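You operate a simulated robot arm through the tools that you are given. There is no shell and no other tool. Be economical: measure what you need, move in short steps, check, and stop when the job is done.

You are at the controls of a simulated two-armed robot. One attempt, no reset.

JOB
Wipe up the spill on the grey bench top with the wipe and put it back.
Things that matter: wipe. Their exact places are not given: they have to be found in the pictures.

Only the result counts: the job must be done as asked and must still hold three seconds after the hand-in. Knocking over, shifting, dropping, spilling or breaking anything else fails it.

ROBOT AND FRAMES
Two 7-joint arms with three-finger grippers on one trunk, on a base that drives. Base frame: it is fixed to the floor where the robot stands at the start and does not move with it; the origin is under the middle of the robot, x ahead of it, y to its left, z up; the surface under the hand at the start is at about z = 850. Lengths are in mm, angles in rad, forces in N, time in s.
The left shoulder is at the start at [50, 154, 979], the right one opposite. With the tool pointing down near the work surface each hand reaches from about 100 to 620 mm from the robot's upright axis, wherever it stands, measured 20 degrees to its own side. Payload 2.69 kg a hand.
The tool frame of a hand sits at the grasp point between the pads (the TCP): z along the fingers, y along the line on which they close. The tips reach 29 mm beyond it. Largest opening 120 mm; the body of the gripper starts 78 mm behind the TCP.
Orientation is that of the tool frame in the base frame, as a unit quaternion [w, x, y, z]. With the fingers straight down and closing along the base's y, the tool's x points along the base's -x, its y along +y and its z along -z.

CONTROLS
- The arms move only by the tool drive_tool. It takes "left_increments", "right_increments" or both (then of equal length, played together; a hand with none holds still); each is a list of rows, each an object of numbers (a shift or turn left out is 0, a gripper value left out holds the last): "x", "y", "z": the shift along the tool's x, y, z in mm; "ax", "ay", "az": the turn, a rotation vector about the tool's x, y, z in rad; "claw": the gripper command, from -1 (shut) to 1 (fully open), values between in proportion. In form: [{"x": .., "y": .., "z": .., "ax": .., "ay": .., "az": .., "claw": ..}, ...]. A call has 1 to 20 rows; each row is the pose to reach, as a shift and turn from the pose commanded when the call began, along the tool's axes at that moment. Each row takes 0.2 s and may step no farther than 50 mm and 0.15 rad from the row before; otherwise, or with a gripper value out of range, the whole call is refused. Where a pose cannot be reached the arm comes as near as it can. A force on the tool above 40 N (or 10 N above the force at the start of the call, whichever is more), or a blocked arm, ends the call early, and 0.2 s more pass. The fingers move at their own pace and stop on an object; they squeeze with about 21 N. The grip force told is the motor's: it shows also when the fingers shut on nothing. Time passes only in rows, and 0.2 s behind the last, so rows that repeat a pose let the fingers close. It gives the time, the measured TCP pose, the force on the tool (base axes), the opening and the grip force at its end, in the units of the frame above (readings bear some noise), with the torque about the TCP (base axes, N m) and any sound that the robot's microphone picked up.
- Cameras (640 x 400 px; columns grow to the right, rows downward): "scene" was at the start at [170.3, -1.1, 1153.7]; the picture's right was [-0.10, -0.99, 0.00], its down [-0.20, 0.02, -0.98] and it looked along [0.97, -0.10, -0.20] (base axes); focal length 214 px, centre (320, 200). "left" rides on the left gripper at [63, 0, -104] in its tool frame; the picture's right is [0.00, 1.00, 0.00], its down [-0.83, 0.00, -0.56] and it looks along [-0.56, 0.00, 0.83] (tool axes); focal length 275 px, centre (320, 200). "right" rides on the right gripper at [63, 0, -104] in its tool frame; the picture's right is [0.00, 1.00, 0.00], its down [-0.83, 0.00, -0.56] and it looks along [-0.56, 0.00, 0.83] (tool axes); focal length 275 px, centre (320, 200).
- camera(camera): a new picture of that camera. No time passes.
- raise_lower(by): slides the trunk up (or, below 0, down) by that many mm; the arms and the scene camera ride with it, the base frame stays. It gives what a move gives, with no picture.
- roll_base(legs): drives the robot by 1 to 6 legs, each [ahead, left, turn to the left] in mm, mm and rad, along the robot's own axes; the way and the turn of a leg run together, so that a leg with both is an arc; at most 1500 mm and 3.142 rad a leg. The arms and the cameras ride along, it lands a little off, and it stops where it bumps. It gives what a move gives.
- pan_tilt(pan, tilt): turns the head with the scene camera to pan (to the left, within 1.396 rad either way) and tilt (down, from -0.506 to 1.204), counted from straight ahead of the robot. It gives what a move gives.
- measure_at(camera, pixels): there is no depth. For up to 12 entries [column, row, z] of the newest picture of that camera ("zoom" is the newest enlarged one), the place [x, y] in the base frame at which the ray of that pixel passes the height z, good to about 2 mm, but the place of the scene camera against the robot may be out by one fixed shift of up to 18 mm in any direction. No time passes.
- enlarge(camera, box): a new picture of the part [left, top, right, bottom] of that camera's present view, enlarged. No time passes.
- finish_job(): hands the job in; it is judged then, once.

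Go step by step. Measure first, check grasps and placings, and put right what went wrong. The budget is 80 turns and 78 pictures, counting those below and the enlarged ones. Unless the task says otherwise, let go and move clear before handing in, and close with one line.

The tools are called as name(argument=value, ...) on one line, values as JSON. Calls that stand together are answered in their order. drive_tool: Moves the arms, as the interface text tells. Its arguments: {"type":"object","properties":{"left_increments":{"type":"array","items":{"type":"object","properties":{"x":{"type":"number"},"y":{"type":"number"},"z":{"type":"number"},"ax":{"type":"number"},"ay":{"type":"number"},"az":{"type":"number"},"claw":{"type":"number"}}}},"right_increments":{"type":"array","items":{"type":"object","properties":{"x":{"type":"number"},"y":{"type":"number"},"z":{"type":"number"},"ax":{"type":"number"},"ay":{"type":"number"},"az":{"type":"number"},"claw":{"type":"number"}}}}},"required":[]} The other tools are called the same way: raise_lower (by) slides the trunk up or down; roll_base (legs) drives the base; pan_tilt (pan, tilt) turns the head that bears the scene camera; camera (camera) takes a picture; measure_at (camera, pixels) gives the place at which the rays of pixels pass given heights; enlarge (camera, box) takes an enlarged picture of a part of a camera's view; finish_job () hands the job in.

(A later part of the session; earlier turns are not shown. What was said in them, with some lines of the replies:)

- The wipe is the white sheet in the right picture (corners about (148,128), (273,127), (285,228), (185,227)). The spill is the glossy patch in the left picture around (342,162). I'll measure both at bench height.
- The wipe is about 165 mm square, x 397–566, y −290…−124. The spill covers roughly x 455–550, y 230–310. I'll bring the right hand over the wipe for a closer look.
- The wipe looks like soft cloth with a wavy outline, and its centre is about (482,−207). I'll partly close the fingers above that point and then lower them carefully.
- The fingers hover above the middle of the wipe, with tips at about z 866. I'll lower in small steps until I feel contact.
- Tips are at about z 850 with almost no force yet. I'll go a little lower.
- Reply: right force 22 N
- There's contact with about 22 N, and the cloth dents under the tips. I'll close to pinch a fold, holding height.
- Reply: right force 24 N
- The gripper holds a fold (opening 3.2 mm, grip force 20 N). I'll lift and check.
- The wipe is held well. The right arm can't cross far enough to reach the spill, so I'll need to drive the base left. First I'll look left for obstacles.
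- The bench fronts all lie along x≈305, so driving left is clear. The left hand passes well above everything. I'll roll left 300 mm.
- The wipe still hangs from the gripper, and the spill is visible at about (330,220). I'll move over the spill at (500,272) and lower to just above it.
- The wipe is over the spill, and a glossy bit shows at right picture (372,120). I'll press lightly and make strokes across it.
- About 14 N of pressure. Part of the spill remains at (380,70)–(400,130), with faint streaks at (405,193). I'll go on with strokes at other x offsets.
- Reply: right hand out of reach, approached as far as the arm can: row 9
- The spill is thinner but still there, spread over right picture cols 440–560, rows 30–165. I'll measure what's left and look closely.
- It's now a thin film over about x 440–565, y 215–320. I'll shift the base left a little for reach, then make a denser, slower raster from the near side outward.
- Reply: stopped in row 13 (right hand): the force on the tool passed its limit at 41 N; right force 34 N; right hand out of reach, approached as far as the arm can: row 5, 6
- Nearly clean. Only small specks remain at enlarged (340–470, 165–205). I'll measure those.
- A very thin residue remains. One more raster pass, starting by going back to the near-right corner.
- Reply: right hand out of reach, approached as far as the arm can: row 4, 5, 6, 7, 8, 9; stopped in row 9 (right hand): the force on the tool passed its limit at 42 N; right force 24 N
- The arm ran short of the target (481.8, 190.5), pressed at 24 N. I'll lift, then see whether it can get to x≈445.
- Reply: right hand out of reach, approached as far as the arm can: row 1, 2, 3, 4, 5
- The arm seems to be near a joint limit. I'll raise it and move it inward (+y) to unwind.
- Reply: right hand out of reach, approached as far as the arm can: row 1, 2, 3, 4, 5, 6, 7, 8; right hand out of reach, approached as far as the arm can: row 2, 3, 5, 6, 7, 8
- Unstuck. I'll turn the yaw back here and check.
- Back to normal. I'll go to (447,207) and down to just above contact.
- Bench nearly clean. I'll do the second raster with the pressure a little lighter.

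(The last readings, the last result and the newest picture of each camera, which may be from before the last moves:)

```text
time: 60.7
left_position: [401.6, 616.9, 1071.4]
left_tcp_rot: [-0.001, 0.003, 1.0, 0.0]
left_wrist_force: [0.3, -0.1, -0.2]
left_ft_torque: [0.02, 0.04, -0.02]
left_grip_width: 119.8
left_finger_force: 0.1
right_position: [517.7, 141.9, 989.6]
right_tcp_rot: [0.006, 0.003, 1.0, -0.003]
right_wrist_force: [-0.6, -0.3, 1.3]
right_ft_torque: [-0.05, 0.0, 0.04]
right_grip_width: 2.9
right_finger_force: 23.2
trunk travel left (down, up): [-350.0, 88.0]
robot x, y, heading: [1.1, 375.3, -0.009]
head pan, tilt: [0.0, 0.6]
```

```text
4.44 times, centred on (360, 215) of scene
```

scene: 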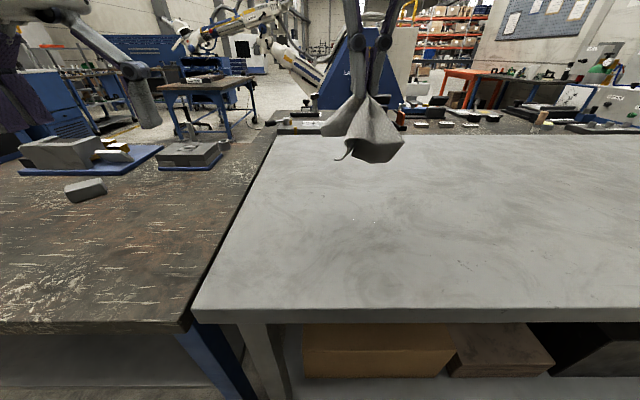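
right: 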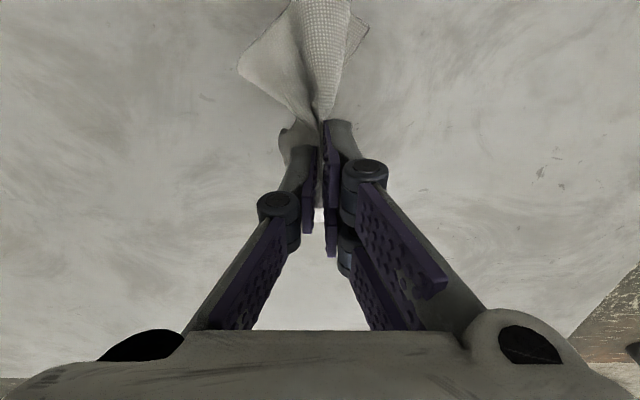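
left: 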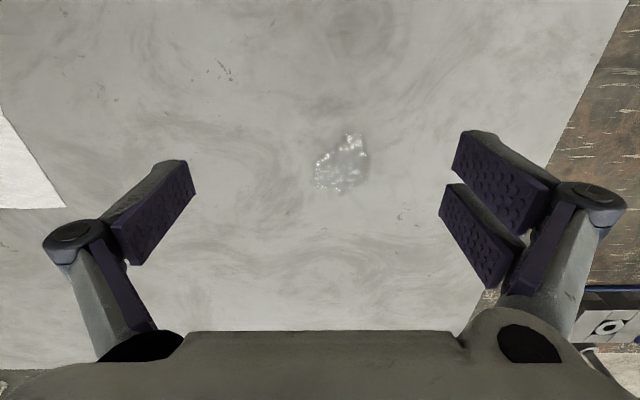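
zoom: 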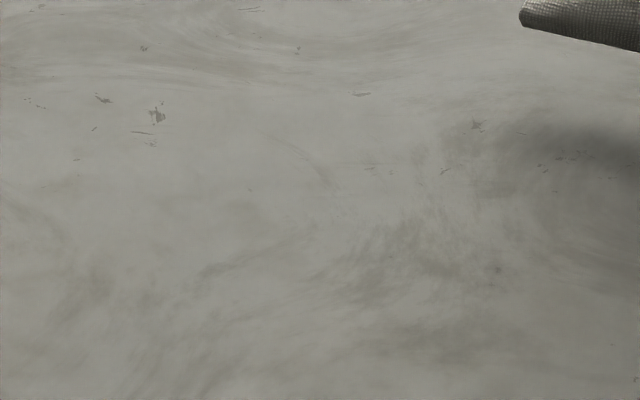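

The area looks clean in both views. Now I'll take the wipe back to its start place near (481,−205).

roll_base(legs=[[0, -373, 0.005]])

pan_tilt(pan=-0.1, tilt=0.6)

camera(camera="scene")

camera(camera="left")

```text
time: 64.1
left_position: [400.3, 245.7, 1072.5]
left_tcp_rot: [0.0, 0.001, 1.0, 0.0]
left_wrist_force: [0.4, -0.1, -0.2]
left_ft_torque: [0.01, -0.01, -0.01]
left_grip_width: 120.1
left_finger_force: 0.1
right_position: [517.3, -228.2, 990.2]
right_tcp_rot: [0.006, 0.001, 1.0, -0.003]
right_wrist_force: [-0.1, -0.2, 1.0]
right_ft_torque: [-0.02, 0.01, 0.0]
right_grip_width: 2.3
right_finger_force: 20.0
trunk travel left (down, up): [-350.0, 88.0]
robot x, y, heading: [0.8, -1.3, 0.001]
head pan, tilt: [0.0, 0.6]
```

```text
time: 64.8
left_position: [399.1, 245.5, 1072.4]
left_tcp_rot: [0.0, 0.0, 1.0, 0.0]
left_wrist_force: [0.6, 0.9, 0.5]
left_ft_torque: [-0.01, 0.02, 0.01]
left_grip_width: 119.7
left_finger_force: 0.1
right_position: [518.3, -228.5, 991.8]
right_tcp_rot: [0.006, 0.001, 1.0, -0.004]
right_wrist_force: [0.3, 0.1, 0.4]
right_ft_torque: [0.04, 0.03, 0.01]
right_grip_width: 2.4
right_finger_force: 20.1
trunk travel left (down, up): [-350.0, 88.0]
robot x, y, heading: [0.1, -2.5, -0.001]
head pan, tilt: [-0.099, 0.6]
```

```text
48 pictures are left
```

scene: 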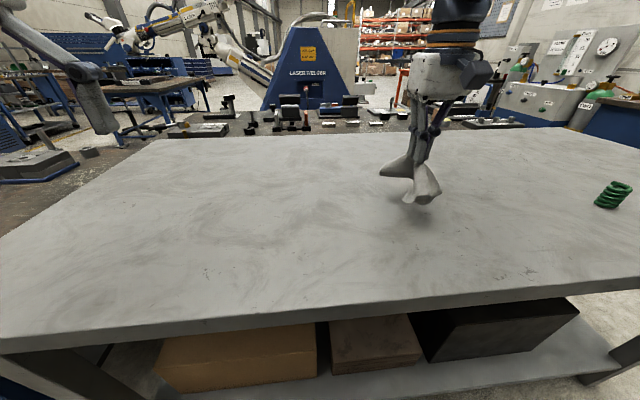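

```text
47 pictures are left
```

left: 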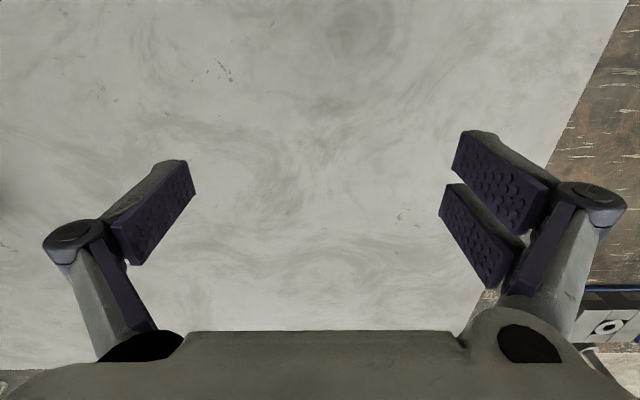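

The left camera shows no spill. I'll position over the original centre, lower, and check before releasing.

enlarge(camera="left", box=[240, 90, 440, 230])

drive_tool(right_increments=[{"x": 36, "y": 23}, {"x": 36, "y": 23, "z": 40}, {"x": 36, "y": 23, "z": 75}, {"x": 36, "y": 23, "z": 95}, {"x": 36, "y": 23, "z": 106}, {"x": 36, "y": 23, "z": 111}, {"x": 36, "y": 23, "z": 111}])

camera(camera="right")

```text
2.86 times, centred on (340, 160) of left
```

zoom: 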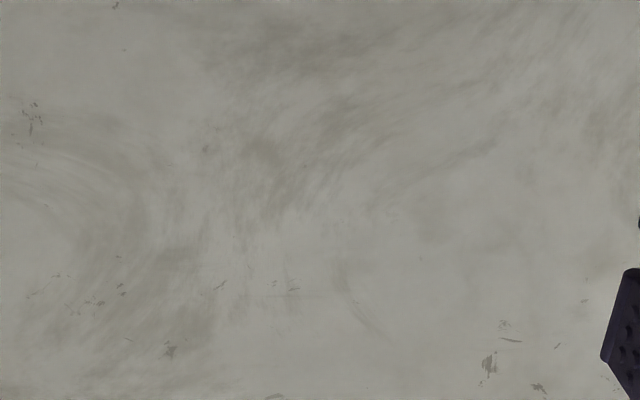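

```text
time: 66.4
left_position: [398.8, 244.6, 1072.3]
left_tcp_rot: [0.002, -0.001, 1.0, 0.0]
left_wrist_force: [-0.5, 0.2, 0.5]
left_ft_torque: [0.02, 0.0, 0.04]
left_grip_width: 119.7
left_finger_force: 0.0
right_position: [483.8, -204.5, 879.5]
right_tcp_rot: [0.007, 0.001, 1.0, -0.003]
right_wrist_force: [1.7, -1.7, 14.3]
right_ft_torque: [-0.07, 0.13, 0.01]
right_grip_width: 2.2
right_finger_force: 20.6
right hand out of reach, approached as far as the arm can: row 1, 2
trunk travel left (down, up): [-350.0, 88.0]
robot x, y, heading: [-1.0, -2.9, 0.004]
head pan, tilt: [-0.099, 0.6]
```

```text
45 pictures are left
```

right: 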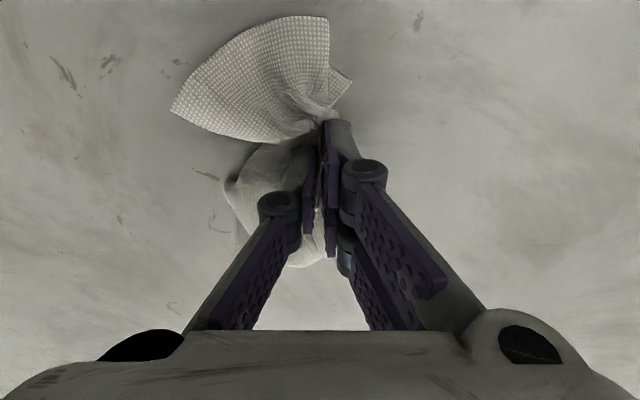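

It's at the original spot but bunched. I'll open the fingers while touching down lightly, to spread it, and then look.

drive_tool(right_increments=[{"claw": -0.9, "z": -1}, {"claw": -0.7, "z": -1}, {"claw": -0.4, "z": -1}, {"claw": -0.2, "z": -1}, {"claw": -0.2, "z": -1}, {"claw": -0.2, "z": -20}, {"claw": -0.2, "z": -60}, {"claw": -0.2, "z": -100}, {"claw": -0.2, "z": -130}, {"x": 40, "z": -130}, {"x": 40, "z": -130}])

camera(camera="right")

enlarge(camera="scene", box=[340, 150, 520, 260])

```text
time: 68.8
left_position: [400.2, 245.5, 1072.3]
left_tcp_rot: [0.0, 0.0, 1.0, 0.0]
left_wrist_force: [0.6, 0.3, 0.9]
left_ft_torque: [-0.01, 0.03, 0.01]
left_grip_width: 119.8
left_finger_force: 0.2
right_position: [440.6, -202.8, 1006.9]
right_tcp_rot: [0.006, 0.001, 1.0, -0.003]
right_wrist_force: [-0.2, -0.1, -0.3]
right_ft_torque: [0.0, 0.01, 0.03]
right_grip_width: 48.0
right_finger_force: 0.1
trunk travel left (down, up): [-350.0, 88.0]
robot x, y, heading: [-2.9, 1.3, -0.002]
head pan, tilt: [-0.099, 0.6]
```

```text
44 pictures are left
```

right: 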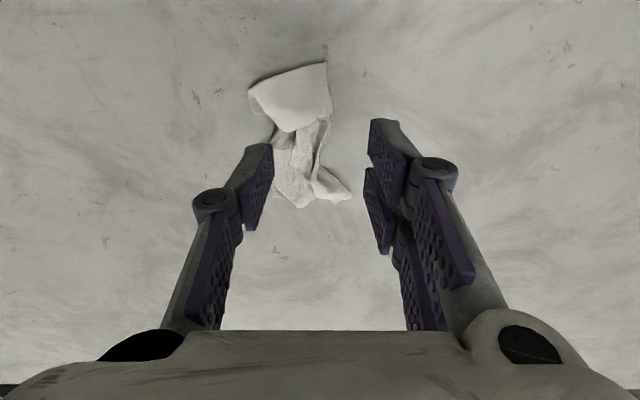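

```text
3.56 times, centred on (430, 205) of scene
```

zoom: 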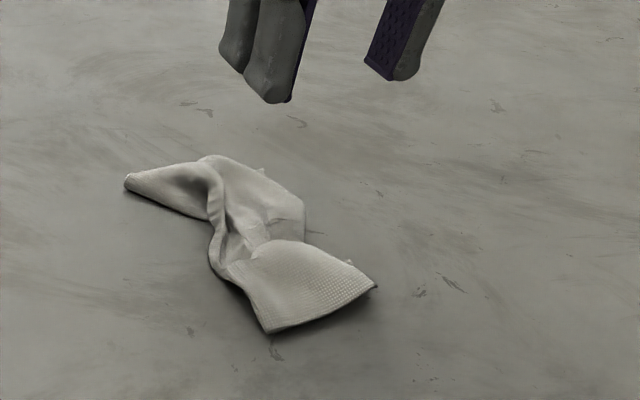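

The wipe lies crumpled where it started. I'll measure its extent against the original footprint.

measure_at(camera="right", pixels=[[248, 92, 855], [328, 63, 855], [350, 198, 855], [305, 207, 855], [272, 140, 855], [300, 130, 860], [328, 115, 855], [312, 200, 855]])

```text
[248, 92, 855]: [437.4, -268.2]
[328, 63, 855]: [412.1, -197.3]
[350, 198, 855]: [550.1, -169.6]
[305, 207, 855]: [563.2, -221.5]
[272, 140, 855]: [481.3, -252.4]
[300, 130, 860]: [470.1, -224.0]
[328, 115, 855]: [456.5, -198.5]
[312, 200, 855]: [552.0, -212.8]
```

The spill is wiped and the crumpled wipe lies inside its original footprint, centred near (478,−220). The hand is open and well clear, so I'm handing in.

finish_job()

```text
The job is handed in.
```

The spill is wiped up, with no trace left in the last pictures. The wipe is back in its original place, though it lies crumpled rather than flat, and the hand is open and clear.
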